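You operate a simulated robot arm through the tools that you are given. There is no shell and no other tool.

You run a simulated robot arm. Do the job below in one go: nothing can be reset, and whatever is moved stays where it is left.

TASK
Set both guide rods to the tray size on the card.
Fine: free the red clamp knob first and tighten it again at the end.
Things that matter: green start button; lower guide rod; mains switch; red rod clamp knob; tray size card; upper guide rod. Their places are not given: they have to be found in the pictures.

Only the result counts: the job must be done as asked and must still hold three seconds after the hand-in. Knocking over, shifting, dropping, spilling or breaking anything else fails it.

THE ROBOT
A 6-joint arm with a two-finger gripper, fixed in place. Base frame: the origin is at the foot of the arm, x ahead of it, y to its left, z up. Units: mm, degrees, N and s.
With the tool pointing down near the work surface it reaches from about 220 to 440 mm from the base axis. Its first joint turns from -166.0 to 166.0 degrees. Payload 1.57 kg.
Tool frame: the origin (TCP) lies between the finger pads and is the grasp point; the fingertips stand 21 mm ahead of it; z points along the fingers, y is the line along which they close. Largest opening 70 mm; the body of the gripper starts 50 mm behind the TCP.
Orientation is that of the tool frame in the base frame, as a unit quaternion [x, y, z, w]. With the fingers straight down and closing along the base's y, the tool's x points along the base's -x, its y along +y and its z along -z.

THE INTERFACE
- The arm moves only by the tool send_rows. Its argument "rows" is a list of rows, each a list of 7 numbers: the turn, a rotation vector about the tool's x, y, z in units of 90 degrees (1.0 is 90 degrees), then the shift along the tool's x, y, z in units of 500 mm (1.0 is 500 mm), then the finger opening in mm, from 0 to 70. In form: [[wx, wy, wz, dx, dy, dz, jaw], ...]. A call has 1 to 20 rows; each row is the pose to reach, as a shift and turn from the pose commanded when the call began, along the tool's axes at that moment. A call with a number of a shift or a turn outside -1 to 1 is refused whole. Each row takes 0.2 s and may step no farther than 50 mm and 8.6 degrees from the row before; otherwise, or with a gripper value out of range, the whole call is refused. Where a pose cannot be reached the arm comes as near as it can. A force on the tool above 50 N (or 10 N above the force at the start of the call, whichever is more), or a blocked arm, ends the call early, and 0.2 s more pass. Each finger halts on what it meets, pressing with about 30 N; the grip force reading is that of the motor and also rises with nothing between the fingers. The clock runs only during rows and for 0.2 s after the last one: add rows that repeat a pose to give the fingers time. It gives the time, the measured TCP pose, the force on the tool (base axes), the opening and the grip force at its end, in the units of the frame above (readings bear some noise), with the torque about the TCP (base axes, N m) and any sound that the robot's microphone picked up.
- Cameras (640 x 400 px; columns grow to the right, rows downward): "scene" is fixed at [219.6, -651.3, 1591]; the picture's right is [0.96, -0.28, 0.00], its down [-0.09, -0.32, -0.94] and it looks along [0.26, 0.91, -0.33] (base axes); focal length 359 px, centre (320, 200). "wrist" rides on the gripper at [79, 4, -81] in the tool frame; the picture's right is [-0.05, 1.00, 0.00], its down [-0.67, -0.04, -0.74] and it looks along [-0.74, -0.04, 0.67] (tool axes); focal length 256 px, centre (320, 200).
- snapshot(camera): a new picture of that camera. No time passes.
- probe_pixels(camera, pixels): for up to 12 pixels [column, row] of the newest picture of that camera ("zoom" is the newest enlarged one), the place [x, y, z] in the base frame of the surface seen there, good to about 2 mm. No time passes.
- enlarge(camera, box): a new picture of the part [left, top, right, bottom] of that camera's present view, enlarged. No time passes.
- hand_in(): hands the job in; it is judged then, once.

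Leave the gripper open and the arm clear of the work at the hand-in unless told otherwise.

The tools are called after "Request:" by a JSON object that holds its "op" and its "data". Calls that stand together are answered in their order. send_rows: Moves the arm, as the interface text tells. Its arguments: {"type":"object","properties":{"rows":{"type":"array","items":{"type":"array","items":{"type":"number"}}}},"required":["rows"]} The other tools are called the same way: snapshot (camera) takes a picture; probe_pixels (camera, pixels) gives the place of the surface under pixels of a picture; enlarge (camera, box) takes an enlarged picture of a part of a camera's view; hand_in () hands the job in.

At the start:

```text
t: 0.0
tool_pos: [256.1, 206.1, 1328.5]
orientation: [-0.001, 1.0, -0.001, 0.001]
ft_force: [0.5, -0.3, -0.5]
wrist_torque: [-0.05, 0.01, 0.02]
gripper_width: 70.0
gripper_force: 0.1
```

scene: 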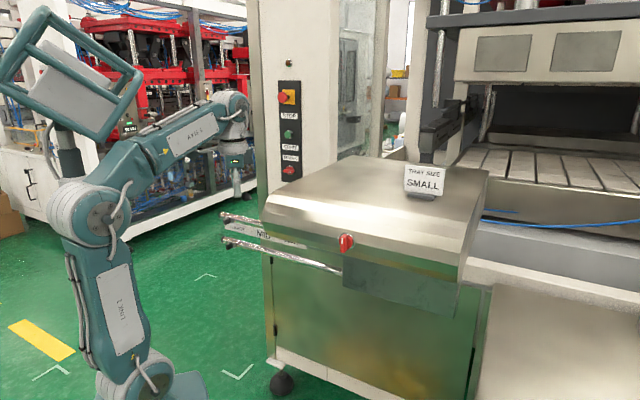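
wrist: 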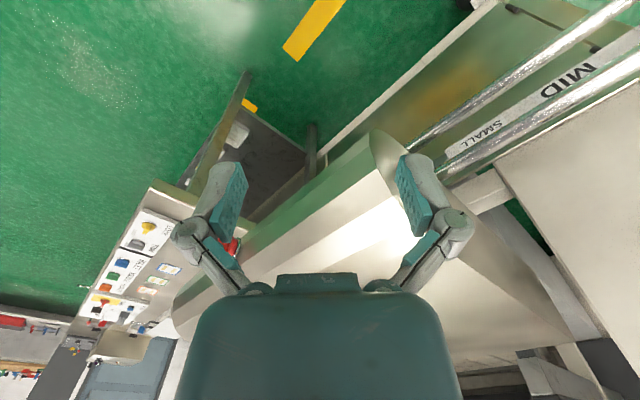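

I see the machine with the red knob at about (346,243) in the scene picture, two rods on the left at about (225,216) and (230,241), a scale strip between them, and a card reading "SMALL" at (425,182). I'll enlarge the rods and the knob first.

Request:
{"op": "enlarge", "data": {"camera": "scene", "box": [200, 190, 380, 300]}}

Request:
{"op": "enlarge", "data": {"camera": "wrist", "box": [380, 0, 640, 200]}}

Request:
{"op": "enlarge", "data": {"camera": "scene", "box": [260, 70, 460, 200]}}

```text
3.56 times, centred on (290, 245) of scene
```

zoom: 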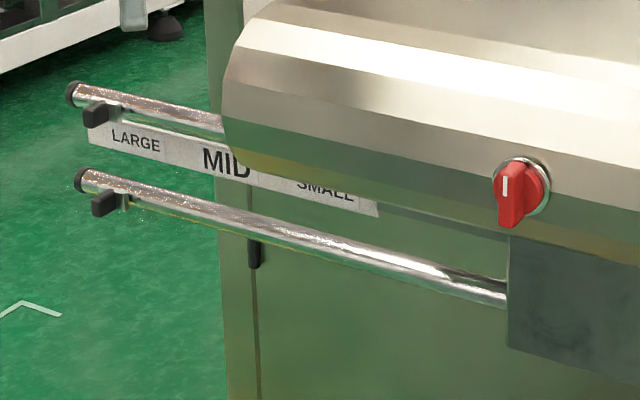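

```text
2.00 times, centred on (510, 100) of wrist
```

zoom: 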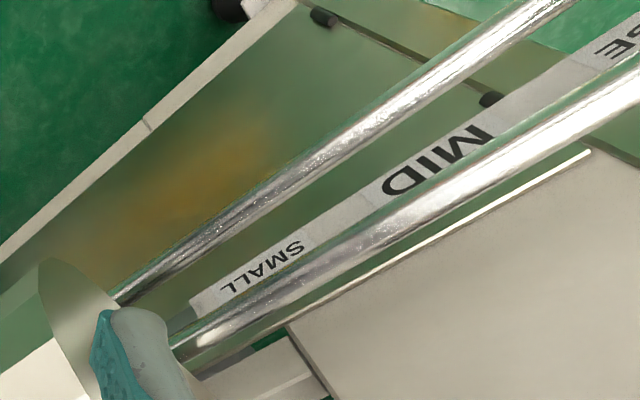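

```text
3.08 times, centred on (360, 135) of scene
```

zoom: 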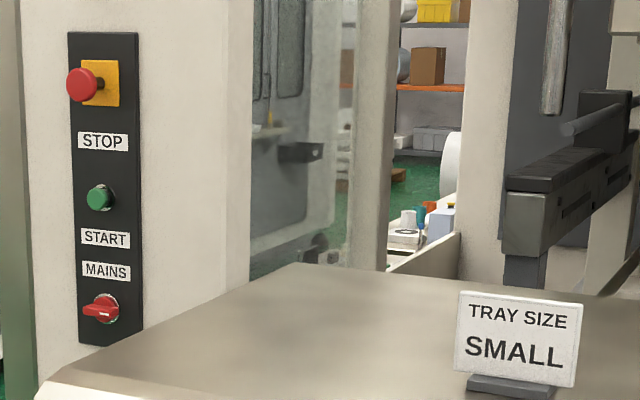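

The rods stick out to the left with black tabs near their left ends, at LARGE on the scale; the card says SMALL. I'll retake the zoom and measure places of rods, tabs, labels and knob.

Request:
{"op": "enlarge", "data": {"camera": "scene", "box": [210, 195, 300, 251]}}

Request:
{"op": "probe_pixels", "data": {"camera": "scene", "pixels": [[346, 243], [342, 240], [222, 215], [225, 240], [229, 246], [236, 229], [263, 235], [290, 243], [340, 271], [425, 182], [290, 215], [350, 234]]}}

```text
7.11 times, centred on (255, 223) of scene
```

zoom: 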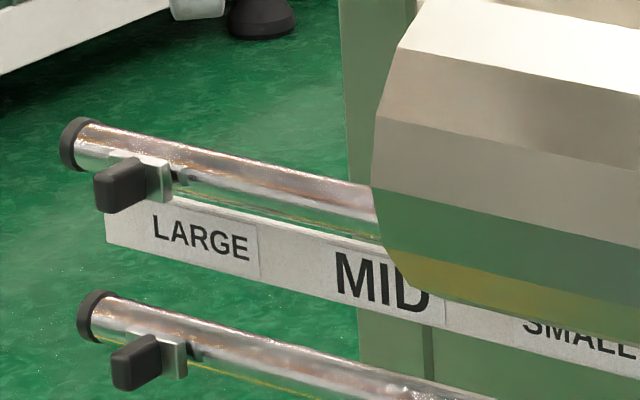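

```text
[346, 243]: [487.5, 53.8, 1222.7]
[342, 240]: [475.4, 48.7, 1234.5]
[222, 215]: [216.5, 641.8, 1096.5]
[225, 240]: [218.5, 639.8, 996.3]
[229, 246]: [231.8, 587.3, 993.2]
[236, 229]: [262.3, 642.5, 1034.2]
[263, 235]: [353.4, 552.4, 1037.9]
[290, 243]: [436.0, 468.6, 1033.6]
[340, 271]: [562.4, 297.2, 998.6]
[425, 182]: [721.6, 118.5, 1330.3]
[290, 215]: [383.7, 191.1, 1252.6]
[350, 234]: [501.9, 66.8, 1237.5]
```

Rods run along about (0.71,-0.71,0); the knob is near (487,54,1223). I'll look closer at the knob and at the tabs.

Request:
{"op": "enlarge", "data": {"camera": "scene", "box": [322, 225, 370, 255]}}

```text
13.33 times, centred on (346, 240) of scene
```

zoom: 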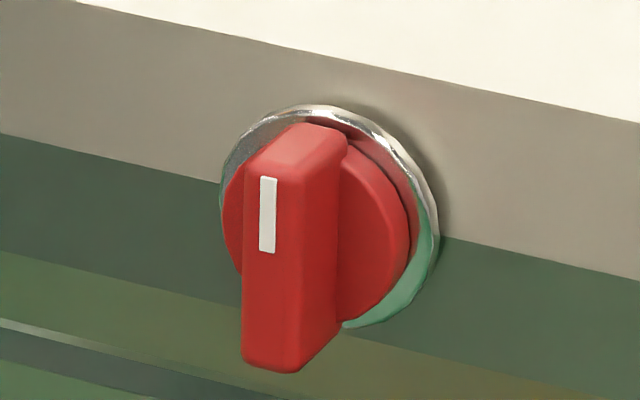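

The knob is a bar on a round base with a white mark at its upper end. I'll probe points on its grip bar, base ring and surrounding panel.

Request:
{"op": "probe_pixels", "data": {"camera": "zoom", "pixels": [[267, 215], [262, 170], [262, 345], [325, 140], [320, 320], [385, 240], [425, 200], [230, 190], [300, 110], [480, 200], [140, 130], [500, 290]]}}

Request:
{"op": "probe_pixels", "data": {"camera": "scene", "pixels": [[380, 235], [380, 245], [380, 250], [380, 258], [380, 263], [380, 275], [330, 235], [330, 245], [330, 250], [300, 225], [300, 235], [300, 240]]}}

```text
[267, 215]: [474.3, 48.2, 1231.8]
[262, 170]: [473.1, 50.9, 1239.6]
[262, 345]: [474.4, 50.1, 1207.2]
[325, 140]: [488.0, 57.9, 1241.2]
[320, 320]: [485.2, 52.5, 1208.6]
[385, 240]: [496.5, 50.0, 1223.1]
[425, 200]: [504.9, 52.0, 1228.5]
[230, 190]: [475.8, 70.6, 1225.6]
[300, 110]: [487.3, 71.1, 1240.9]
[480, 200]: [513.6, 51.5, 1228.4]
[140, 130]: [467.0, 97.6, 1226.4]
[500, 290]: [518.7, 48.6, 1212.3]
```

```text
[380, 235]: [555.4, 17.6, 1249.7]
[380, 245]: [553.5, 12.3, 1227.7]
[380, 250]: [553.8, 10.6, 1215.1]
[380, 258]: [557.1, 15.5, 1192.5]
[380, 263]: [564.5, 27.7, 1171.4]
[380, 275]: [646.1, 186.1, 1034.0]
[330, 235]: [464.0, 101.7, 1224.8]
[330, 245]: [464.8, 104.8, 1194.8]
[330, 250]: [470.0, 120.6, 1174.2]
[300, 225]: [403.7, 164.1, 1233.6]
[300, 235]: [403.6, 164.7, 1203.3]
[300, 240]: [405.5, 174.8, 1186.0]
```

The front panel plane is about x+y=565 and the knob sticks straight out of it toward (-0.71,-0.71,0). Now I'll measure the hood's left end, the cabinet around it and the rod tabs and labels more finely.

Request:
{"op": "enlarge", "data": {"camera": "scene", "box": [210, 195, 300, 251]}}

Request:
{"op": "probe_pixels", "data": {"camera": "zoom", "pixels": [[112, 190], [100, 180], [155, 182], [170, 190], [130, 365], [118, 360], [165, 358], [180, 360], [85, 130], [95, 310], [110, 230], [255, 255]]}}

Request:
{"op": "probe_pixels", "data": {"camera": "zoom", "pixels": [[445, 305], [635, 350], [160, 228], [245, 250], [340, 270], [425, 290], [530, 325], [632, 348], [378, 110], [395, 60], [375, 180], [430, 290]]}}

Request:
{"op": "probe_pixels", "data": {"camera": "scene", "pixels": [[268, 200], [275, 190], [263, 215], [270, 232], [262, 150], [330, 150], [268, 300], [50, 60], [100, 60], [300, 290], [200, 240], [345, 280]]}}

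```text
7.11 times, centred on (255, 223) of scene
```

zoom: 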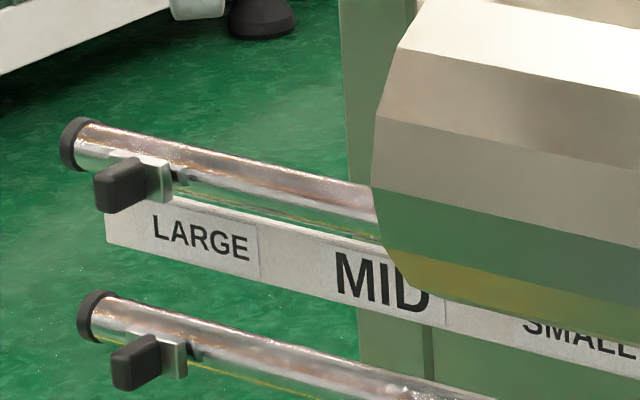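

```text
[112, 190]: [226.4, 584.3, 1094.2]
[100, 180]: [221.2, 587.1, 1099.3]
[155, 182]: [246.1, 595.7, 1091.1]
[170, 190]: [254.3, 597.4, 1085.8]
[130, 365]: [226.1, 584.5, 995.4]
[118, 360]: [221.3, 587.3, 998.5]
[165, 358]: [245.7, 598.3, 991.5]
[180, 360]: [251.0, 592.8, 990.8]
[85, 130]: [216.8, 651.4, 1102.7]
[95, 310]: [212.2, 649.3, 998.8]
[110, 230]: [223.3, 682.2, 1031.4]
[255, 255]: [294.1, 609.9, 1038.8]
```

```text
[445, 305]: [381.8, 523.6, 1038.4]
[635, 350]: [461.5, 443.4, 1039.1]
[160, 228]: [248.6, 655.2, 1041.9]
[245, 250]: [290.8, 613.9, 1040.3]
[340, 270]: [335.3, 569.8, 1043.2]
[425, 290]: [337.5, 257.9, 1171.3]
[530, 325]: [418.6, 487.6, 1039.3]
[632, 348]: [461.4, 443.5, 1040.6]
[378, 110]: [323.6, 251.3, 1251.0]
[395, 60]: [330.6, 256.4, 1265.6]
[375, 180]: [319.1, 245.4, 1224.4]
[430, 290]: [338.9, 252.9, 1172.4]
```

```text
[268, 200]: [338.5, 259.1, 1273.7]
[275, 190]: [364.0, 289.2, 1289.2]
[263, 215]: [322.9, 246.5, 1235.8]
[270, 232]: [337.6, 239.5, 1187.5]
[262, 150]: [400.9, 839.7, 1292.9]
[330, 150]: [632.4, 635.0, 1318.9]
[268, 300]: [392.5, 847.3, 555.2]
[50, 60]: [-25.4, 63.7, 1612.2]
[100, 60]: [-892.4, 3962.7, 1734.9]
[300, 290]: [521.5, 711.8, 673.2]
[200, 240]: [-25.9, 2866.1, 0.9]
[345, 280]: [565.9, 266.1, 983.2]
```

The tabs stand near u=(x−y)/√2≈−253, the LARGE label is centred near −258 and SMALL near −18. The current wrist picture also shows the scale, so I'll measure the labels there too.

Request:
{"op": "enlarge", "data": {"camera": "wrist", "box": [420, 20, 640, 200]}}

Request:
{"op": "probe_pixels", "data": {"camera": "wrist", "pixels": [[460, 144], [500, 123], [447, 155], [540, 90], [592, 70], [630, 40], [520, 113], [512, 70], [530, 130], [440, 175], [415, 145], [630, 75]]}}

```text
2.22 times, centred on (530, 110) of wrist
```

zoom: 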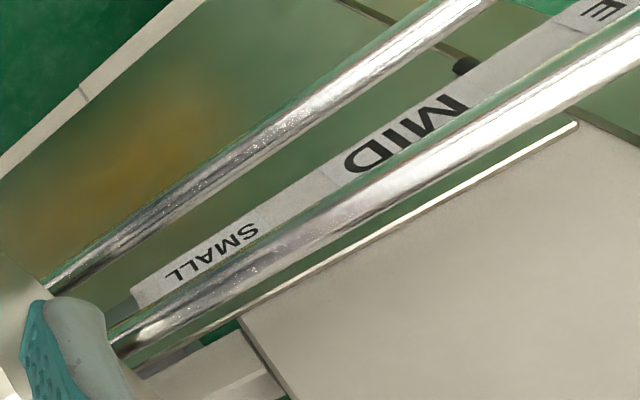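

```text
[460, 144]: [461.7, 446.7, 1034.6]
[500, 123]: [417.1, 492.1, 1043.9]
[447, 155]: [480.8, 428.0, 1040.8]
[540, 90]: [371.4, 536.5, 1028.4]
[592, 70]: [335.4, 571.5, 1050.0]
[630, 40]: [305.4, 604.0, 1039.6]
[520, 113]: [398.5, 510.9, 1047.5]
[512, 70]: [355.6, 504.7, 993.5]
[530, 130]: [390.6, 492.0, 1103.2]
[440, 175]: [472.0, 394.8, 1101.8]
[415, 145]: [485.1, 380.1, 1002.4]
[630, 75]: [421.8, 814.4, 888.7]
```

I'll probe the label edges in this last zoom to place SMALL and MID exactly.

Request:
{"op": "probe_pixels", "data": {"camera": "zoom", "pixels": [[168, 275], [256, 228], [350, 165], [464, 100], [135, 300], [280, 215], [320, 190], [500, 85], [560, 48], [585, 18], [285, 100], [300, 250]]}}

```text
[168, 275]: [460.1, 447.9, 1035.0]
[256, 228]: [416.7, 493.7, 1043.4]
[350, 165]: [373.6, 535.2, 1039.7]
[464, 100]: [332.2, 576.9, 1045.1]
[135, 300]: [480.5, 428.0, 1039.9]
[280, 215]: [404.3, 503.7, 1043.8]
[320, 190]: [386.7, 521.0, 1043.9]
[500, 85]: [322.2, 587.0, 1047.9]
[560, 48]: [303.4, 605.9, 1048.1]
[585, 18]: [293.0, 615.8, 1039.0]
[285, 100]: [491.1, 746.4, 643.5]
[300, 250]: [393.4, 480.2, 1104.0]
```

The SMALL label centre is about u=−23, MID −143, LARGE −259. First comes the knob: I'll swing the arm over in front of the panel, fingers open and still pointing down, to about (360,−30,1328), while yawing 45° so the fingers will close along the panel.

Request:
{"op": "send_rows", "data": {"rows": [[0, 0, -0.0625, -0.026, -0.059, 0, 70], [0, 0, -0.125, -0.052, -0.118, 0, 70], [0, 0, -0.1875, -0.078, -0.177, 0, 70], [0, 0, -0.25, -0.104, -0.236, 0, 70], [0, 0, -0.3125, -0.13, -0.295, 0, 70], [0, 0, -0.375, -0.156, -0.354, 0, 70], [0, 0, -0.4375, -0.182, -0.413, 0, 70], [0, 0, -0.5, -0.208, -0.472, 0, 70], [0, 0, -0.5, -0.208, -0.472, 0, 70]]}}

```text
t: 2.0
tool_pos: [360.3, -30.2, 1329.1]
orientation: [-0.385, 0.923, -0.001, 0.001]
ft_force: [0.2, -0.3, 0.6]
wrist_torque: [-0.03, -0.01, -0.02]
gripper_width: 70.1
gripper_force: 0.0
```

The move went cleanly. Now I pitch the tool up 90° to point into the panel while going to about 120 mm in front of the knob at (412,−17,1224).

Request:
{"op": "send_rows", "data": {"rows": [[0, -0.08333, 0, -0.00767, -0.00455, 0.0175, 70], [0, -0.16667, 0, -0.01533, -0.0091, 0.035, 70], [0, -0.25, 0, -0.023, -0.01365, 0.0525, 70], [0, -0.33333, 0, -0.03067, -0.0182, 0.07, 70], [0, -0.41667, 0, -0.03833, -0.02275, 0.0875, 70], [0, -0.5, 0, -0.046, -0.0273, 0.105, 70], [0, -0.58333, 0, -0.05367, -0.03185, 0.1225, 70], [0, -0.66667, 0, -0.06133, -0.0364, 0.14, 70], [0, -0.75, 0, -0.069, -0.04095, 0.1575, 70], [0, -0.83333, 0, -0.07667, -0.0455, 0.175, 70], [0, -0.91667, 0, -0.08433, -0.05005, 0.1925, 70], [0, -1, 0, -0.092, -0.0546, 0.21, 70], [0, -1, 0, -0.092, -0.0546, 0.21, 70]]}}

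Request:
{"op": "snapshot", "data": {"camera": "scene"}}

Request:
{"op": "snapshot", "data": {"camera": "wrist"}}

```text
t: 4.8
tool_pos: [413.0, -16.2, 1223.4]
orientation: [-0.271, 0.652, 0.27, 0.654]
ft_force: [0.4, 0.6, 0.3]
wrist_torque: [0.02, -0.01, -0.01]
gripper_width: 70.1
gripper_force: 0.1
```

```text
taken
```

scene: 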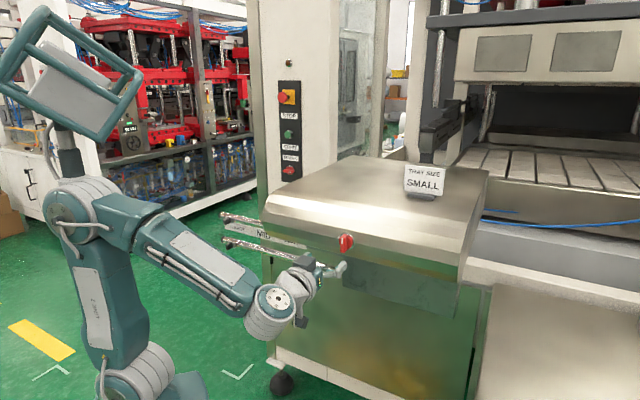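

```text
taken
```

wrist: 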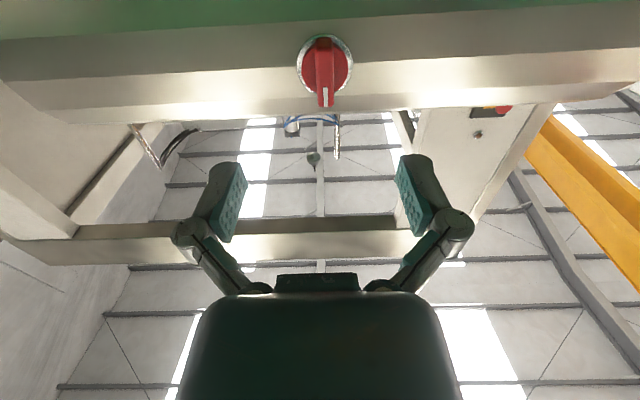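

The gripper now faces the panel; the wrist picture is upside down, with the knob at (325,70). I'll enlarge and measure it.

Request:
{"op": "enlarge", "data": {"camera": "wrist", "box": [285, 25, 365, 125]}}

Request:
{"op": "probe_pixels", "data": {"camera": "wrist", "pixels": [[325, 98], [325, 80], [325, 60], [325, 45], [317, 80], [333, 80], [317, 60], [340, 70], [305, 70], [350, 70], [280, 60], [370, 60]]}}

```text
4.00 times, centred on (325, 75) of wrist
```

zoom: 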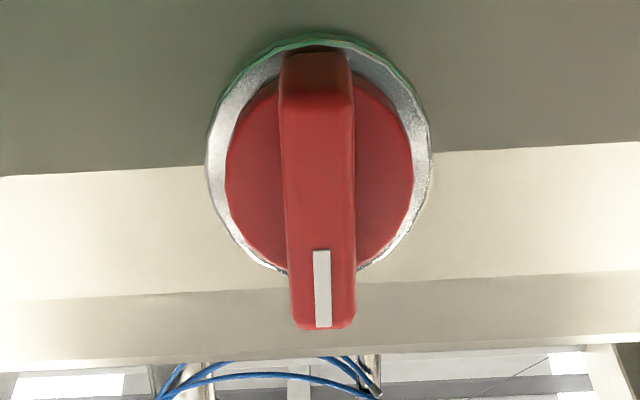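

```text
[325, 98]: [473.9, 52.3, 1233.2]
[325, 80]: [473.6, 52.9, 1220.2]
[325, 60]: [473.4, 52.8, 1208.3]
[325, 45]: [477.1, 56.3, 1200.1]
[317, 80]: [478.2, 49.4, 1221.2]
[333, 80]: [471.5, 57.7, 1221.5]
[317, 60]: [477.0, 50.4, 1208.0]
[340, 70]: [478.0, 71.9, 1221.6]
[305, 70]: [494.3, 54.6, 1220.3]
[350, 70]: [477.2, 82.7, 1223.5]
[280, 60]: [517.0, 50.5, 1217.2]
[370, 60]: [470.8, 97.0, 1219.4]
```

Bar: front about 27 mm off the panel, axis near u=300, z=1222, vertical, about 11 mm wide. I'll move forward 82 mm with 3.5 mm sideways correction so the fingertips stop about 16 mm off the panel, fingers open around the bar.

Request:
{"op": "send_rows", "data": {"rows": [[0, 0, 0, 0.0028, 0.007, 0.04, 70], [0, 0, 0, 0.0028, 0.007, 0.08, 70], [0, 0, 0, 0.0028, 0.007, 0.12, 70], [0, 0, 0, 0.0028, 0.007, 0.164, 70], [0, 0, 0, 0.0028, 0.007, 0.164, 70]]}}

Request:
{"op": "snapshot", "data": {"camera": "wrist"}}

Request:
{"op": "enlarge", "data": {"camera": "scene", "box": [310, 215, 380, 275]}}

```text
t: 6.0
tool_pos: [469.7, 44.0, 1223.6]
orientation: [-0.273, 0.652, 0.272, 0.653]
ft_force: [-0.5, -1.5, -0.2]
wrist_torque: [-0.01, 0.02, 0.0]
gripper_width: 70.0
gripper_force: 0.0
```

```text
taken
```

wrist: 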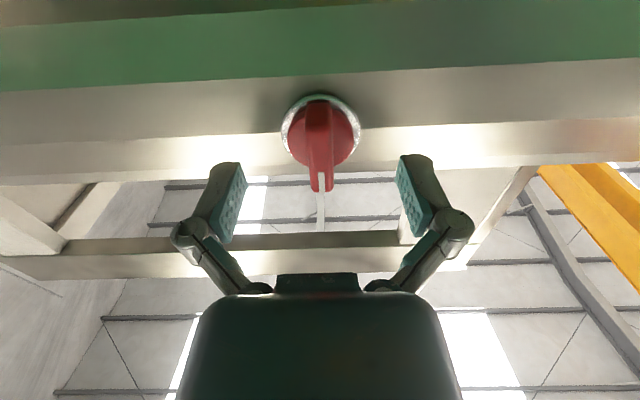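

```text
6.67 times, centred on (345, 245) of scene
```

zoom: 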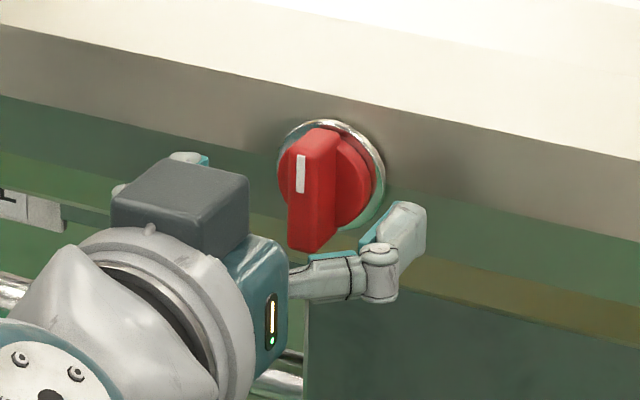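

The fingers straddle the knob. I'll check heights and side offsets by probing the bar and finger pads before closing.

Request:
{"op": "probe_pixels", "data": {"camera": "wrist", "pixels": [[321, 180], [321, 160], [321, 140], [321, 120], [321, 108], [310, 140], [331, 140], [238, 195], [404, 195], [225, 165], [415, 158], [350, 130]]}}

Request:
{"op": "enlarge", "data": {"camera": "wrist", "box": [220, 80, 420, 205]}}

```text
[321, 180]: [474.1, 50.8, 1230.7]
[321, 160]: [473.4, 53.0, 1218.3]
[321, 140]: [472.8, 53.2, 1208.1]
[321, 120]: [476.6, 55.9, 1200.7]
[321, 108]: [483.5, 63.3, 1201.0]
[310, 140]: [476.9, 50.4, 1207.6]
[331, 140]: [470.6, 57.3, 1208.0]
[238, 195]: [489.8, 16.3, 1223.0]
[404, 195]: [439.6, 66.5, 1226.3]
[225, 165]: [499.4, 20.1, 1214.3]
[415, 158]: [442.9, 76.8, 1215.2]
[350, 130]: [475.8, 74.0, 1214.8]
```

```text
3.20 times, centred on (320, 142) of wrist
```

zoom: 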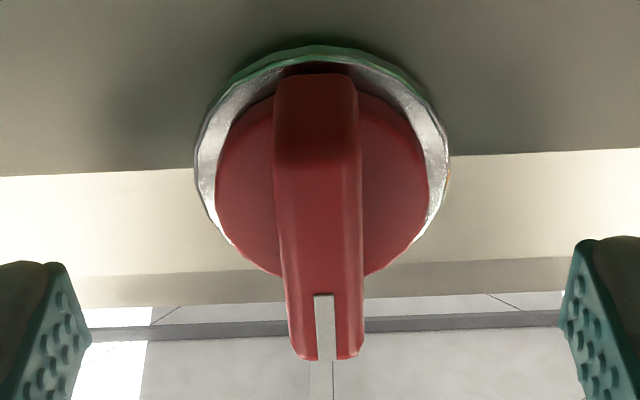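

Bar and finger middle agree sideways within about 1–2 mm; the knob axis lies at z≈1220, so I go down 3.5 mm and then close the fingers on the bar.

Request:
{"op": "send_rows", "data": {"rows": [[0, 0, 0, 0.007, 0.001, 0, 70], [0, 0, 0, 0.007, 0.001, 0, 40], [0, 0, 0, 0.007, 0.001, 0, 5], [0, 0, 0, 0.007, 0.001, 0, 5], [0, 0, 0, 0.007, 0.001, 0, 5]]}}

Request:
{"op": "snapshot", "data": {"camera": "wrist"}}

```text
t: 7.2
tool_pos: [468.1, 43.2, 1219.9]
orientation: [-0.271, 0.653, 0.271, 0.654]
ft_force: [-4.4, -2.9, -1.9]
wrist_torque: [-0.08, 0.19, 0.03]
gripper_width: 11.9
gripper_force: 31.7
```

```text
taken
```

wrist: 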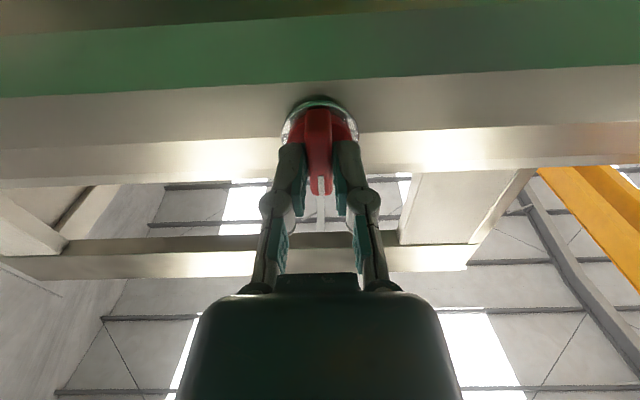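

The bar is held (11.9 mm, 31.7 N). I'll try turning counter-clockwise as seen from the front, a little at first (−15° about tool z), and read the torque.

Request:
{"op": "send_rows", "data": {"rows": [[0, 0, -0.05, 0, 0, 0, 5], [0, 0, -0.1, 0, 0, 0, 5], [0, 0, -0.1667, 0, 0, 0, 5], [0, 0, -0.1667, 0, 0, 0, 5]]}}

Request:
{"op": "enlarge", "data": {"camera": "wrist", "box": [240, 80, 400, 205]}}

Request:
{"op": "enlarge", "data": {"camera": "scene", "box": [310, 215, 380, 275]}}

```text
t: 8.2
tool_pos: [468.7, 43.9, 1219.9]
orientation: [-0.354, 0.612, 0.183, 0.683]
ft_force: [-3.1, -1.8, 0.6]
wrist_torque: [0.83, 0.32, -0.04]
gripper_width: 16.2
gripper_force: 32.2
```

```text
3.20 times, centred on (320, 142) of wrist
```

zoom: 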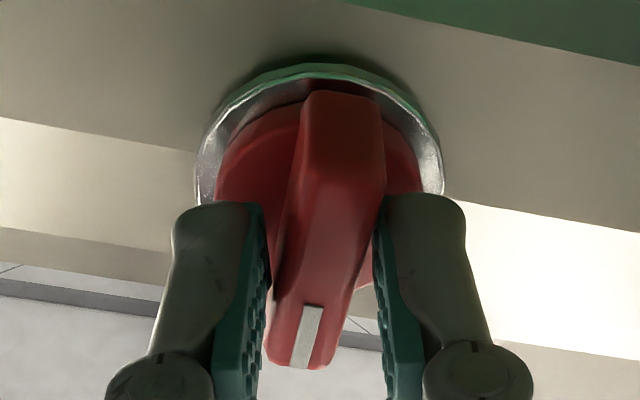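

```text
6.67 times, centred on (345, 245) of scene
```

zoom: 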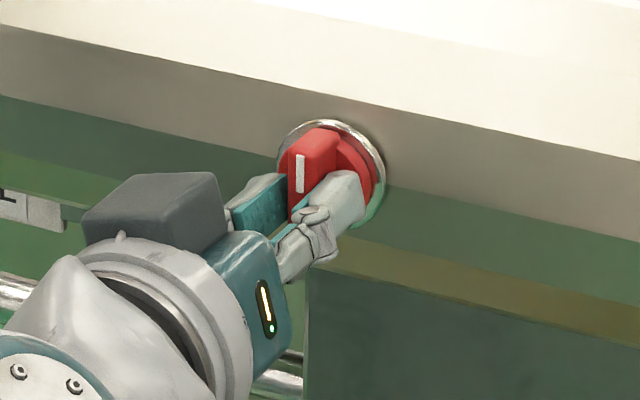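

The gripper turned 15° but the bar stayed vertical (jaws were forced to 16.2 mm, about 0.8 N m). It's blocked or stiff this way. I'll go back and gently try clockwise.

Request:
{"op": "send_rows", "data": {"rows": [[0, 0, 0.08, 0, 0, 0, 5], [0, 0, 0.1667, 0, 0, 0, 5], [0, 0, 0.1667, 0, 0, 0, 5]]}}

Request:
{"op": "send_rows", "data": {"rows": [[0, 0, 0.05, 0, 0, 0, 5], [0, 0, 0.1, 0, 0, 0, 5], [0, 0, 0.1, 0, 0, 0, 5]]}}

Request:
{"op": "enlarge", "data": {"camera": "wrist", "box": [240, 80, 400, 205]}}

Request:
{"op": "enlarge", "data": {"camera": "scene", "box": [310, 215, 380, 275]}}

```text
t: 9.0
tool_pos: [467.9, 44.2, 1219.4]
orientation: [-0.273, 0.652, 0.272, 0.654]
ft_force: [0.6, -1.8, 1.2]
wrist_torque: [-0.06, 0.1, 0.01]
gripper_width: 12.2
gripper_force: 32.3
```

```text
t: 9.8
tool_pos: [467.2, 43.7, 1219.8]
orientation: [-0.218, 0.672, 0.322, 0.63]
ft_force: [2.6, 0.1, 0.0]
wrist_torque: [0.55, -0.56, -0.08]
gripper_width: 11.9
gripper_force: 32.0
```

```text
3.20 times, centred on (320, 142) of wrist
```

zoom: 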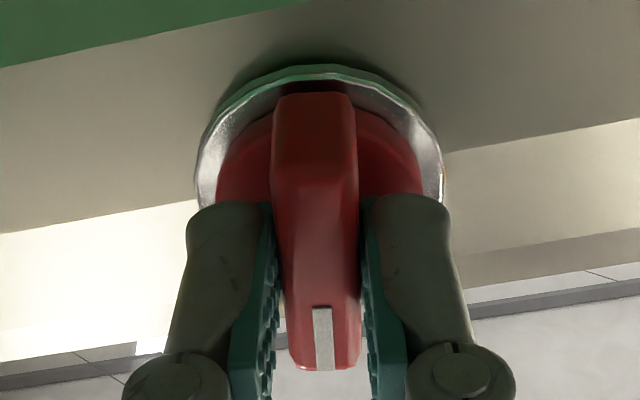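

```text
6.67 times, centred on (345, 245) of scene
```

zoom: 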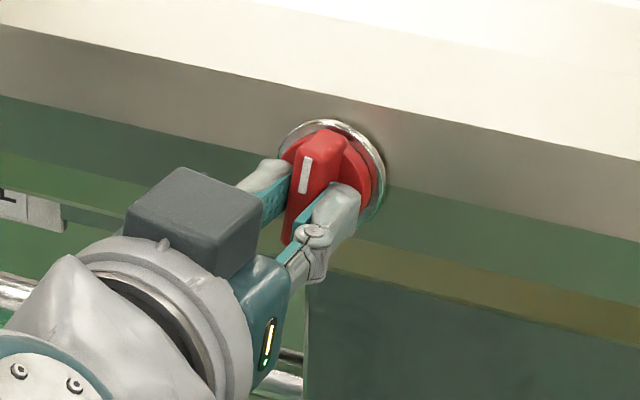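

The knob follows clockwise: jaws stayed at 11.9 mm and the bar tilts with the fingers. I'll continue clockwise to about 60° total and check.

Request:
{"op": "send_rows", "data": {"rows": [[0, 0, 0.08, 0, 0, 0, 5], [0, 0, 0.16, 0, 0, 0, 5], [0, 0, 0.24, 0, 0, 0, 5], [0, 0, 0.32, 0, 0, 0, 5], [0, 0, 0.4, 0, 0, 0, 5], [0, 0, 0.48, 0, 0, 0, 5], [0, 0, 0.56, 0, 0, 0, 5], [0, 0, 0.56, 0, 0, 0, 5]]}}

Request:
{"op": "enlarge", "data": {"camera": "scene", "box": [310, 215, 380, 275]}}

```text
t: 11.6
tool_pos: [467.5, 44.3, 1218.6]
orientation: [0.088, 0.701, 0.56, 0.433]
ft_force: [-3.2, 0.6, 1.5]
wrist_torque: [0.26, -0.3, -0.5]
gripper_width: 11.8
gripper_force: 31.8
```

```text
6.67 times, centred on (345, 245) of scene
```

zoom: 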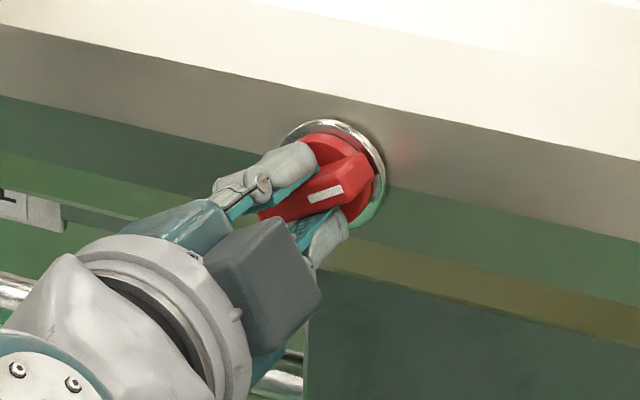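

The knob has turned about 60° freely. I'll continue to about 90° in total.

Request:
{"op": "send_rows", "data": {"rows": [[0, 0, 0.08, 0, 0, 0, 5], [0, 0, 0.16, 0, 0, 0, 5], [0, 0, 0.24, 0, 0, 0, 5], [0, 0, 0.3333, 0, 0, 0, 5], [0, 0, 0.3333, 0, 0, 0, 5]]}}

Request:
{"op": "enlarge", "data": {"camera": "scene", "box": [310, 215, 380, 275]}}

Request:
{"op": "snapshot", "data": {"camera": "wrist"}}

```text
t: 12.8
tool_pos: [468.3, 43.8, 1220.1]
orientation: [0.266, 0.654, 0.653, 0.274]
ft_force: [0.6, 1.9, 6.4]
wrist_torque: [0.07, -0.11, -0.57]
gripper_width: 11.9
gripper_force: 32.1
```

```text
6.67 times, centred on (345, 245) of scene
```

zoom: 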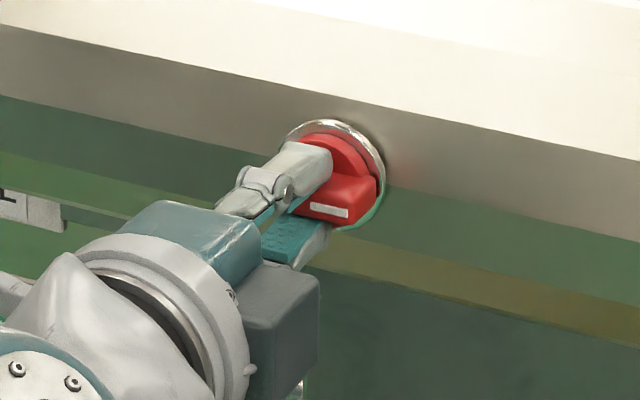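

```text
taken
```

wrist: 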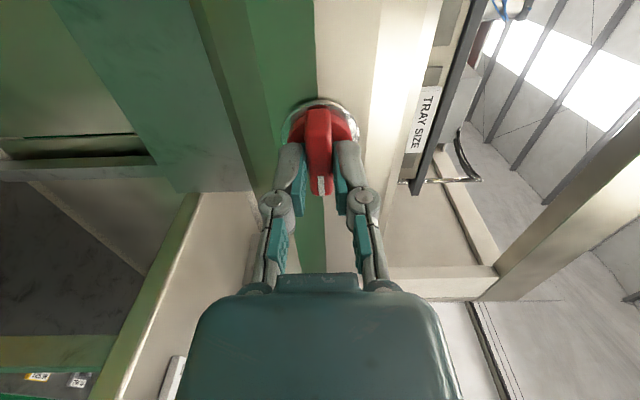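

At 90° with no torque about the knob axis. I'll try about 9° more to see whether there is an end stop here.

Request:
{"op": "send_rows", "data": {"rows": [[0, 0, 0.05, 0, 0, 0, 5], [0, 0, 0.1, 0, 0, 0, 5], [0, 0, 0.1, 0, 0, 0, 5]]}}

Request:
{"op": "enlarge", "data": {"camera": "wrist", "box": [240, 80, 400, 205]}}

```text
t: 13.6
tool_pos: [467.9, 44.6, 1220.7]
orientation: [0.316, 0.632, 0.672, 0.222]
ft_force: [-2.0, 2.0, 8.0]
wrist_torque: [-0.39, -0.55, 0.44]
gripper_width: 14.3
gripper_force: 31.8
```

```text
3.20 times, centred on (320, 142) of wrist
```

zoom: 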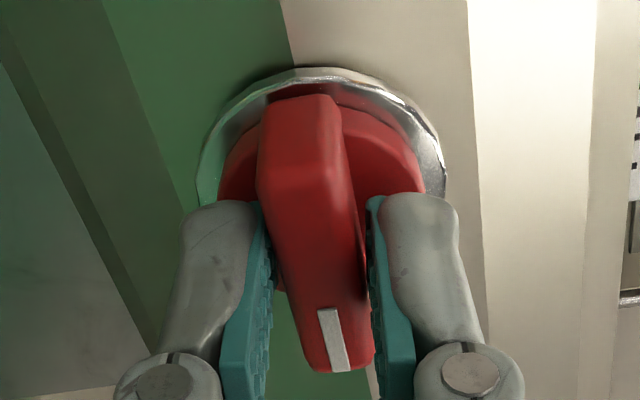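

There's an end stop at 90°: the knob is now fully over to its free position. I'll turn back the extra 9°, open the fingers and back off straight.

Request:
{"op": "send_rows", "data": {"rows": [[0, 0, -0.05, 0, 0, 0, 5], [0, 0, -0.1, 0, 0, 0, 5], [0, 0, -0.1, 0, 0, 0, 20], [0, 0, -0.1, 0, 0, 0, 40], [0, 0, -0.1, 0, 0, 0, 40], [0, 0, -0.1, 0, 0, -0.05, 40], [0, 0, -0.1, 0, 0, -0.1, 40], [0, 0, -0.1, 0, 0, -0.16, 40], [0, 0, -0.1, 0, 0, -0.22, 40], [0, 0, -0.1, 0, 0, -0.22, 40]]}}

Request:
{"op": "snapshot", "data": {"camera": "scene"}}

Request:
{"op": "enlarge", "data": {"camera": "scene", "box": [310, 215, 380, 275]}}

Request:
{"op": "snapshot", "data": {"camera": "wrist"}}

```text
t: 15.8
tool_pos: [392.4, -34.4, 1219.5]
orientation: [0.266, 0.654, 0.653, 0.274]
ft_force: [0.7, 0.1, -0.5]
wrist_torque: [0.0, -0.02, 0.0]
gripper_width: 39.8
gripper_force: 0.1
```

```text
taken
```

scene: 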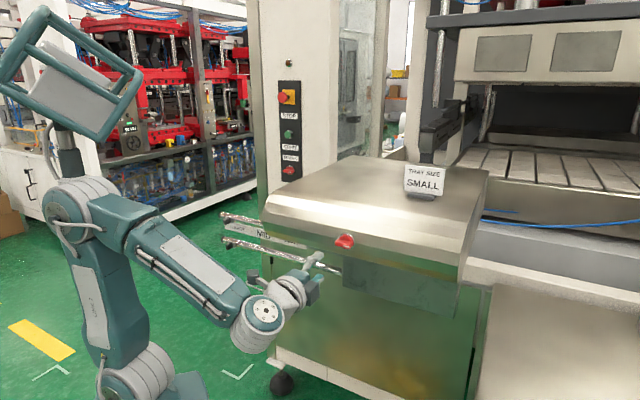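

```text
6.67 times, centred on (345, 245) of scene
```

zoom: 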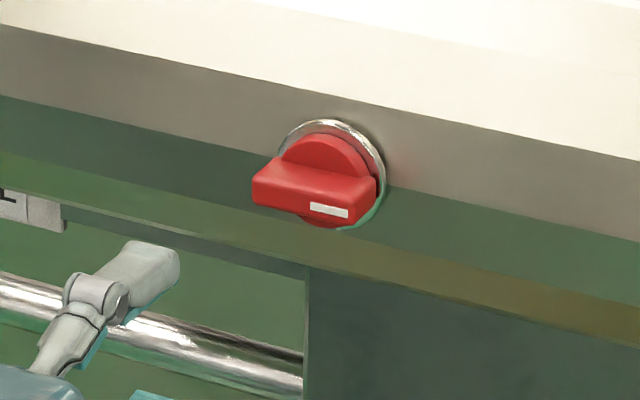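

```text
taken
```

wrist: 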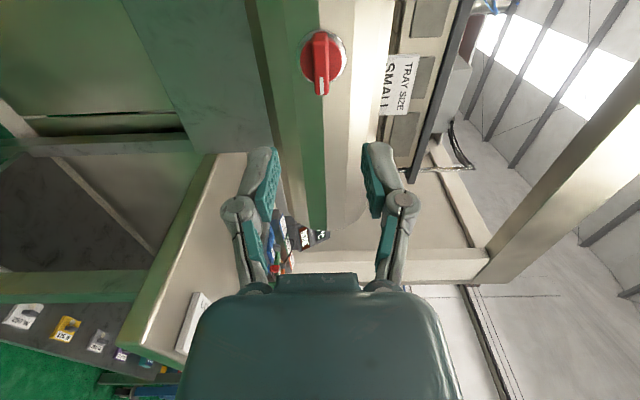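

The knob is now horizontal (free). Next the rods: I turn the wrist back 90° first, then point the tool down again and lift, so I can swing across in front of the hood.

Request:
{"op": "send_rows", "data": {"rows": [[0, 0, -0.0909, 0, 0, 0, 40], [0, 0, -0.1818, 0, 0, 0, 40], [0, 0, -0.2727, 0, 0, 0, 40], [0, 0, -0.3636, 0, 0, 0, 40], [0, 0, -0.4545, 0, 0, 0, 40], [0, 0, -0.5455, 0, 0, 0, 40], [0, 0, -0.6364, 0, 0, 0, 40], [0, 0, -0.7273, 0, 0, 0, 40], [0, 0, -0.8182, 0, 0, 0, 40], [0, 0, -0.9091, 0, 0, 0, 40], [0, 0, -1, 0, 0, 0, 40], [0, 0, -1, 0, 0, 0, 40]]}}

Request:
{"op": "send_rows", "data": {"rows": [[0, 0.08333, 0, -0.0181, 0.00425, -0.0033, 40], [0, 0.16667, 0, -0.0362, 0.0085, -0.0066, 40], [0, 0.25, 0, -0.0543, 0.01275, -0.0099, 40], [0, 0.33333, 0, -0.0723, 0.017, -0.0132, 40], [0, 0.41667, 0, -0.0904, 0.02125, -0.0165, 40], [0, 0.5, 0, -0.1085, 0.0255, -0.0198, 40], [0, 0.58333, 0, -0.1266, 0.02975, -0.0231, 40], [0, 0.66667, 0, -0.1447, 0.034, -0.0264, 40], [0, 0.75, 0, -0.1628, 0.03825, -0.0297, 40], [0, 0.83333, 0, -0.1808, 0.0425, -0.033, 40], [0, 0.91667, 0, -0.1989, 0.04675, -0.0363, 40], [0, 1, 0, -0.217, 0.051, -0.0396, 40], [0, 1, 0, -0.217, 0.051, -0.0396, 40]]}}

```text
t: 18.4
tool_pos: [389.6, -34.9, 1218.8]
orientation: [-0.276, 0.651, 0.267, 0.655]
ft_force: [-0.2, 0.8, 0.3]
wrist_torque: [0.01, 0.01, 0.03]
gripper_width: 40.1
gripper_force: 0.1
```

```text
t: 21.2
tool_pos: [358.3, -28.9, 1327.6]
orientation: [-0.383, 0.924, -0.007, 0.002]
ft_force: [0.0, 0.5, -0.3]
wrist_torque: [-0.03, 0.0, -0.01]
gripper_width: 39.8
gripper_force: 0.2
```

The tool points down again at (358,−29,1328). Now I swing left past the hood front to about u=−200, keeping height and staying well in front of the hood.

Request:
{"op": "send_rows", "data": {"rows": [[0, 0, 0, -0.02686, 0.06829, 0, 40], [0, 0, 0, -0.05371, 0.13657, 0, 40], [0, 0, 0, -0.08057, 0.20486, 0, 40], [0, 0, 0, -0.10743, 0.27314, 0, 40], [0, 0, 0, -0.13429, 0.34143, 0, 40], [0, 0, 0, -0.16114, 0.40971, 0, 40], [0, 0, 0, -0.188, 0.478, 0, 40], [0, 0, 0, -0.21171, 0.54514, 0, 40], [0, 0, 0, -0.23543, 0.61229, 0, 40], [0, 0, 0, -0.25914, 0.67943, 0, 40], [0, 0, 0, -0.28286, 0.74657, 0, 40], [0, 0, 0, -0.30657, 0.81371, 0, 40], [0, 0, 0, -0.33029, 0.88086, 0, 40], [0, 0, 0, -0.354, 0.948, 0, 40], [0, 0, 0, -0.354, 0.948, 0, 40]]}}

Request:
{"op": "snapshot", "data": {"camera": "scene"}}

Request:
{"op": "snapshot", "data": {"camera": "wrist"}}

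```text
t: 24.4
tool_pos: [146.9, 430.9, 1322.1]
orientation: [-0.383, 0.924, -0.005, 0.003]
ft_force: [0.3, -0.1, 0.0]
wrist_torque: [0.0, 0.0, 0.01]
gripper_width: 40.2
gripper_force: 0.1
```

```text
taken
```

scene: 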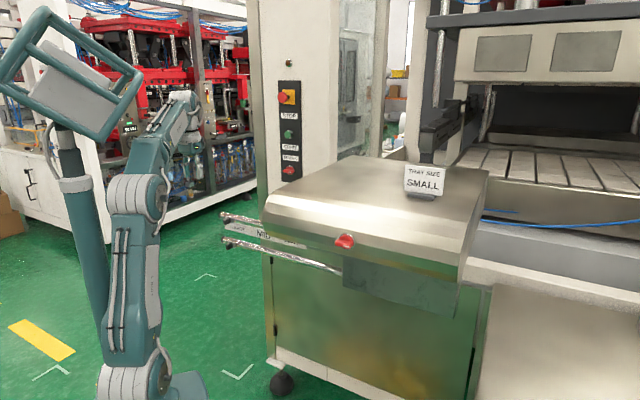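

```text
taken
```

wrist: 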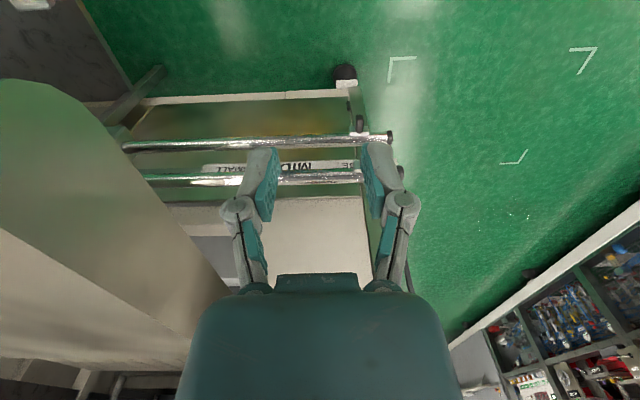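

I'm at (147,431,1322) in front of the rods. I'll enlarge the wrist view to see the tabs and their marks.

Request:
{"op": "enlarge", "data": {"camera": "wrist", "box": [280, 110, 440, 210]}}

Request:
{"op": "enlarge", "data": {"camera": "scene", "box": [210, 195, 300, 251]}}

```text
4.00 times, centred on (360, 160) of wrist
```

zoom: 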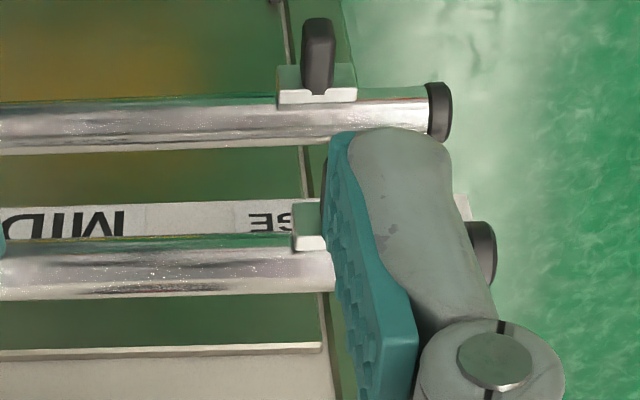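

```text
7.11 times, centred on (255, 223) of scene
```

zoom: 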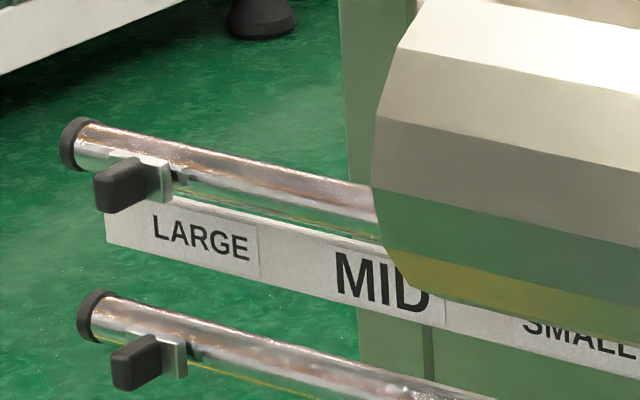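

The paddle on each rod's bracket is a black tab about 8 mm thick along the rod. I'll pitch the tool forward and descend to a spot about 100 mm in front of the upper paddle, at u≈−253, z≈1094.

Request:
{"op": "send_rows", "data": {"rows": [[0, -0.08333, 0, -0.0107, 0.0087, 0.038, 60], [0, -0.16667, 0, -0.0215, 0.0174, 0.076, 60], [0, -0.25, 0, -0.0322, 0.0261, 0.114, 60], [0, -0.33333, 0, -0.0429, 0.0348, 0.152, 60], [0, -0.41667, 0, -0.0537, 0.0435, 0.19, 60], [0, -0.5, 0, -0.0644, 0.0522, 0.228, 60], [0, -0.58333, 0, -0.0751, 0.0609, 0.266, 60], [0, -0.66667, 0, -0.0859, 0.0696, 0.304, 60], [0, -0.75, 0, -0.0966, 0.0783, 0.342, 60], [0, -0.83333, 0, -0.1073, 0.087, 0.38, 60], [0, -0.91667, 0, -0.1181, 0.0957, 0.418, 60], [0, -1, 0, -0.1288, 0.1044, 0.456, 60], [0, -1, 0, -0.1288, 0.1044, 0.456, 60]]}}

Request:
{"op": "snapshot", "data": {"camera": "scene"}}

Request:
{"op": "snapshot", "data": {"camera": "wrist"}}

```text
t: 27.2
tool_pos: [157.4, 512.4, 1094.6]
orientation: [-0.274, 0.651, 0.267, 0.656]
ft_force: [0.5, 0.8, -0.7]
wrist_torque: [0.02, 0.01, 0.03]
gripper_width: 59.8
gripper_force: 0.0
```

```text
taken
```

scene: 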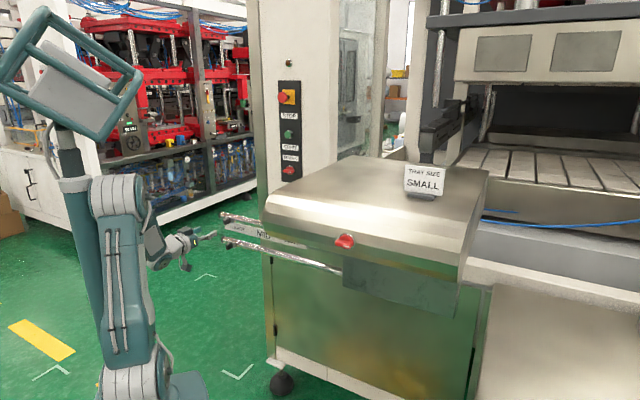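

```text
taken
```

wrist: 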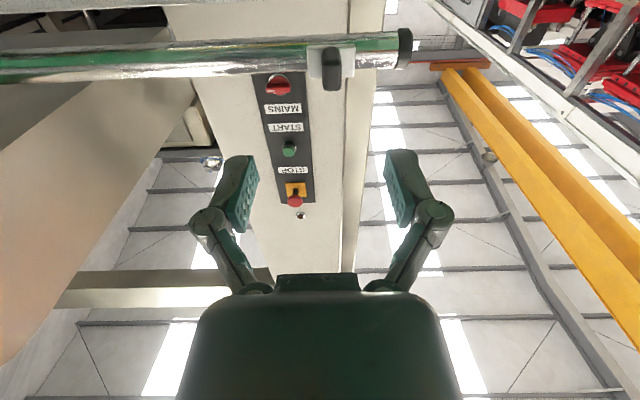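

The upper paddle shows at (332,68), with the rod behind. I'll enlarge and measure it.

Request:
{"op": "enlarge", "data": {"camera": "wrist", "box": [280, 20, 420, 110]}}

Request:
{"op": "probe_pixels", "data": {"camera": "wrist", "pixels": [[332, 85], [332, 70], [332, 55], [327, 70], [337, 70], [316, 65], [350, 65], [332, 88], [403, 45], [300, 60], [370, 60], [250, 65]]}}

```text
4.44 times, centred on (350, 65) of wrist
```

zoom: 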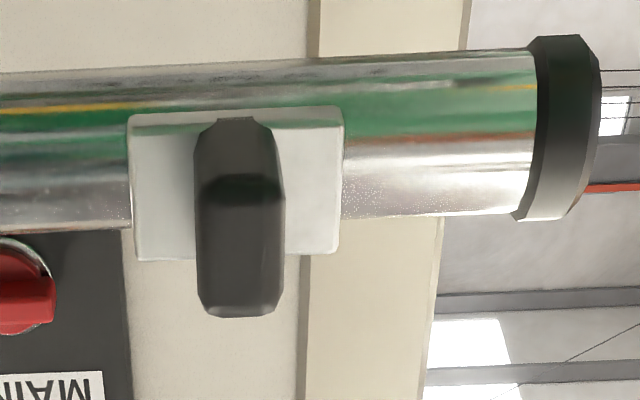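

```text
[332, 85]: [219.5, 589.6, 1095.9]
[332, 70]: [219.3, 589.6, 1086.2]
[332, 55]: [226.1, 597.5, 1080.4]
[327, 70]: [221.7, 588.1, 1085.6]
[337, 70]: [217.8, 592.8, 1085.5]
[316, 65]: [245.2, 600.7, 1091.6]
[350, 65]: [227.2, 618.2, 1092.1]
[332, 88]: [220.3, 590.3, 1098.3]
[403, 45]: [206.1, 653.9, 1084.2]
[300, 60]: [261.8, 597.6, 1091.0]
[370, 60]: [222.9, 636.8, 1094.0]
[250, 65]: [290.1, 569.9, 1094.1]
```

Paddle centre: u≈−261, s=(x+y)/√2 front ≈572, z≈1091; the bracket face is at s≈598. I'll advance so the fingertips reach s≈592, centred on the paddle, then close.

Request:
{"op": "send_rows", "data": {"rows": [[0, 0, 0, 0.0072, 0.02, 0.04, 60], [0, 0, 0, 0.0072, 0.02, 0.08, 60], [0, 0, 0, 0.0072, 0.02, 0.12, 60], [0, 0, 0, 0.0072, 0.02, 0.16, 60], [0, 0, 0, 0.0072, 0.02, 0.194, 60], [0, 0, 0, 0.0072, 0.02, 0.194, 60]]}}

Request:
{"op": "snapshot", "data": {"camera": "wrist"}}

Request:
{"op": "enlarge", "data": {"camera": "scene", "box": [195, 195, 285, 251]}}

```text
t: 28.6
tool_pos: [218.8, 587.2, 1089.3]
orientation: [-0.275, 0.651, 0.267, 0.655]
ft_force: [0.1, -0.5, -0.8]
wrist_torque: [-0.05, -0.02, 0.0]
gripper_width: 59.9
gripper_force: 0.1
```

```text
taken
```

wrist: 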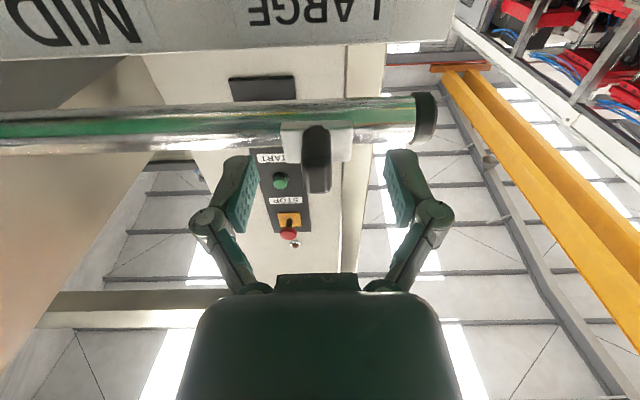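

```text
7.11 times, centred on (240, 223) of scene
```

zoom: 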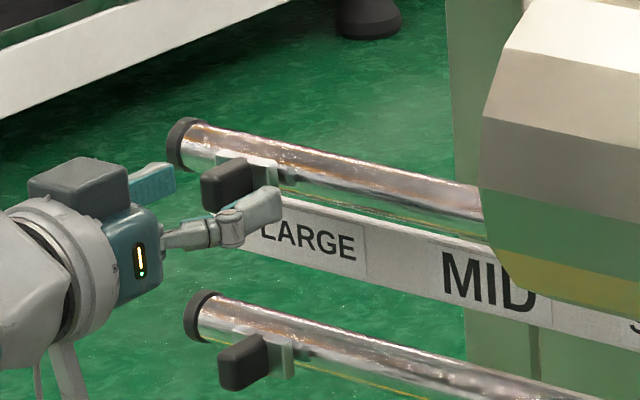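

The fingers straddle the paddle, and the wrist view now shows LARGE centred right over it at column 316, so the paddle centre is the pointer. I'll measure the label edges and paddle here for reference.

Request:
{"op": "probe_pixels", "data": {"camera": "wrist", "pixels": [[380, 12], [250, 15], [135, 30], [8, 30], [316, 185], [306, 160], [328, 160], [316, 150], [316, 20], [290, 135], [348, 135], [235, 52]]}}

Request:
{"op": "enlarge", "data": {"camera": "wrist", "box": [0, 0, 460, 200]}}

```text
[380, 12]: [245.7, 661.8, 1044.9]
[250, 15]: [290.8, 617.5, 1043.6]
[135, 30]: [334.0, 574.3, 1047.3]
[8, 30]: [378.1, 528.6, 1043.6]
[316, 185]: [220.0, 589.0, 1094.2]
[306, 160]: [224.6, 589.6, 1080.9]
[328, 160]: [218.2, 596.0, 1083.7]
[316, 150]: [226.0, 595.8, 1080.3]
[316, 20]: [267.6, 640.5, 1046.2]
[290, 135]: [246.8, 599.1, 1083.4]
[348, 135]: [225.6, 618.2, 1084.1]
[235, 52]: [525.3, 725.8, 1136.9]
```

```text
1.39 times, centred on (230, 100) of wrist
```

zoom: 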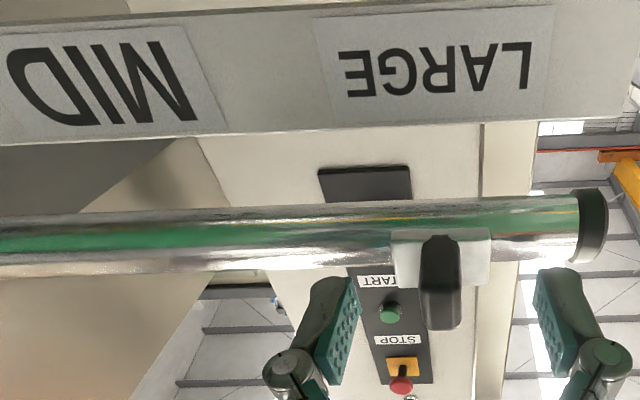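

Paddle (u≈−262) and LARGE (u≈−262.6) line up, and SMALL is 240 mm further on at about −23. Now I close the fingers on the upper paddle.

Request:
{"op": "send_rows", "data": {"rows": [[0, 0, 0, 0, 0, 0, 40], [0, 0, 0, 0, 0, 0, 3], [0, 0, 0, 0, 0, 0, 3], [0, 0, 0, 0, 0, 0, 3]]}}

Request:
{"op": "snapshot", "data": {"camera": "wrist"}}

```text
t: 29.6
tool_pos: [218.4, 586.3, 1089.1]
orientation: [-0.275, 0.651, 0.266, 0.655]
ft_force: [3.2, -10.5, -1.7]
wrist_torque: [0.23, 0.45, -0.16]
gripper_width: 14.1
gripper_force: 31.8
```

```text
taken
```

wrist: 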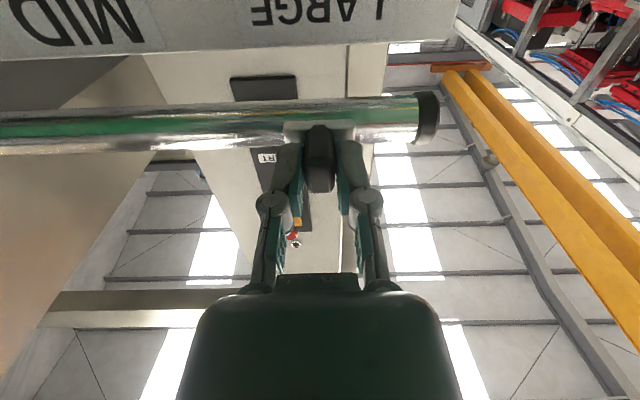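

The paddle is gripped at 14.1 mm. Now I pull it along +u (tool −y), first 60 mm, watching the force.

Request:
{"op": "send_rows", "data": {"rows": [[0, 0, 0, 0, -0.01, 0, 3], [0, 0, 0, 0, -0.03, 0, 3], [0, 0, 0, 0, -0.05, 0, 3], [0, 0, 0, 0, -0.07, 0, 3], [0, 0, 0, 0, -0.09, 0, 3], [0, 0, 0, 0, -0.11, 0, 3], [0, 0, 0, 0, -0.12, 0, 3], [0, 0, 0, 0, -0.12, 0, 3]]}}

Request:
{"op": "snapshot", "data": {"camera": "wrist"}}

Request:
{"op": "snapshot", "data": {"camera": "scene"}}

```text
t: 31.4
tool_pos: [260.5, 544.1, 1090.2]
orientation: [-0.275, 0.652, 0.267, 0.654]
ft_force: [-2.8, -2.6, -3.4]
wrist_torque: [0.26, 0.4, 0.03]
gripper_width: 13.8
gripper_force: 31.9
```

```text
taken
```

wrist: 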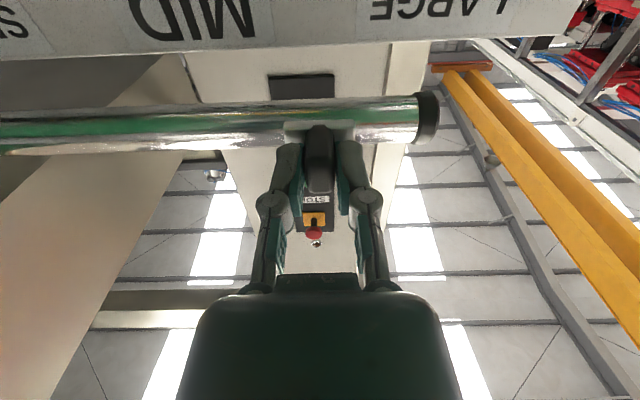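

```text
taken
```

scene: 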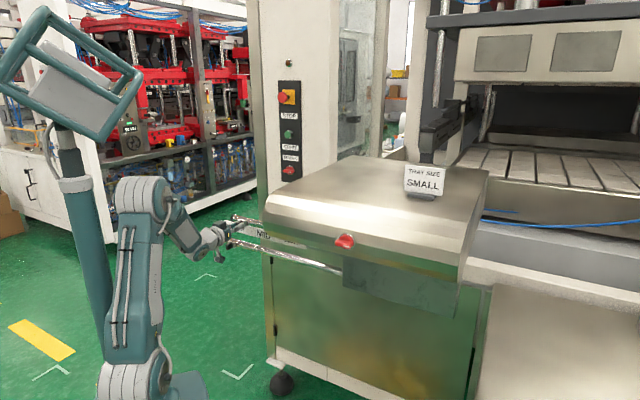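

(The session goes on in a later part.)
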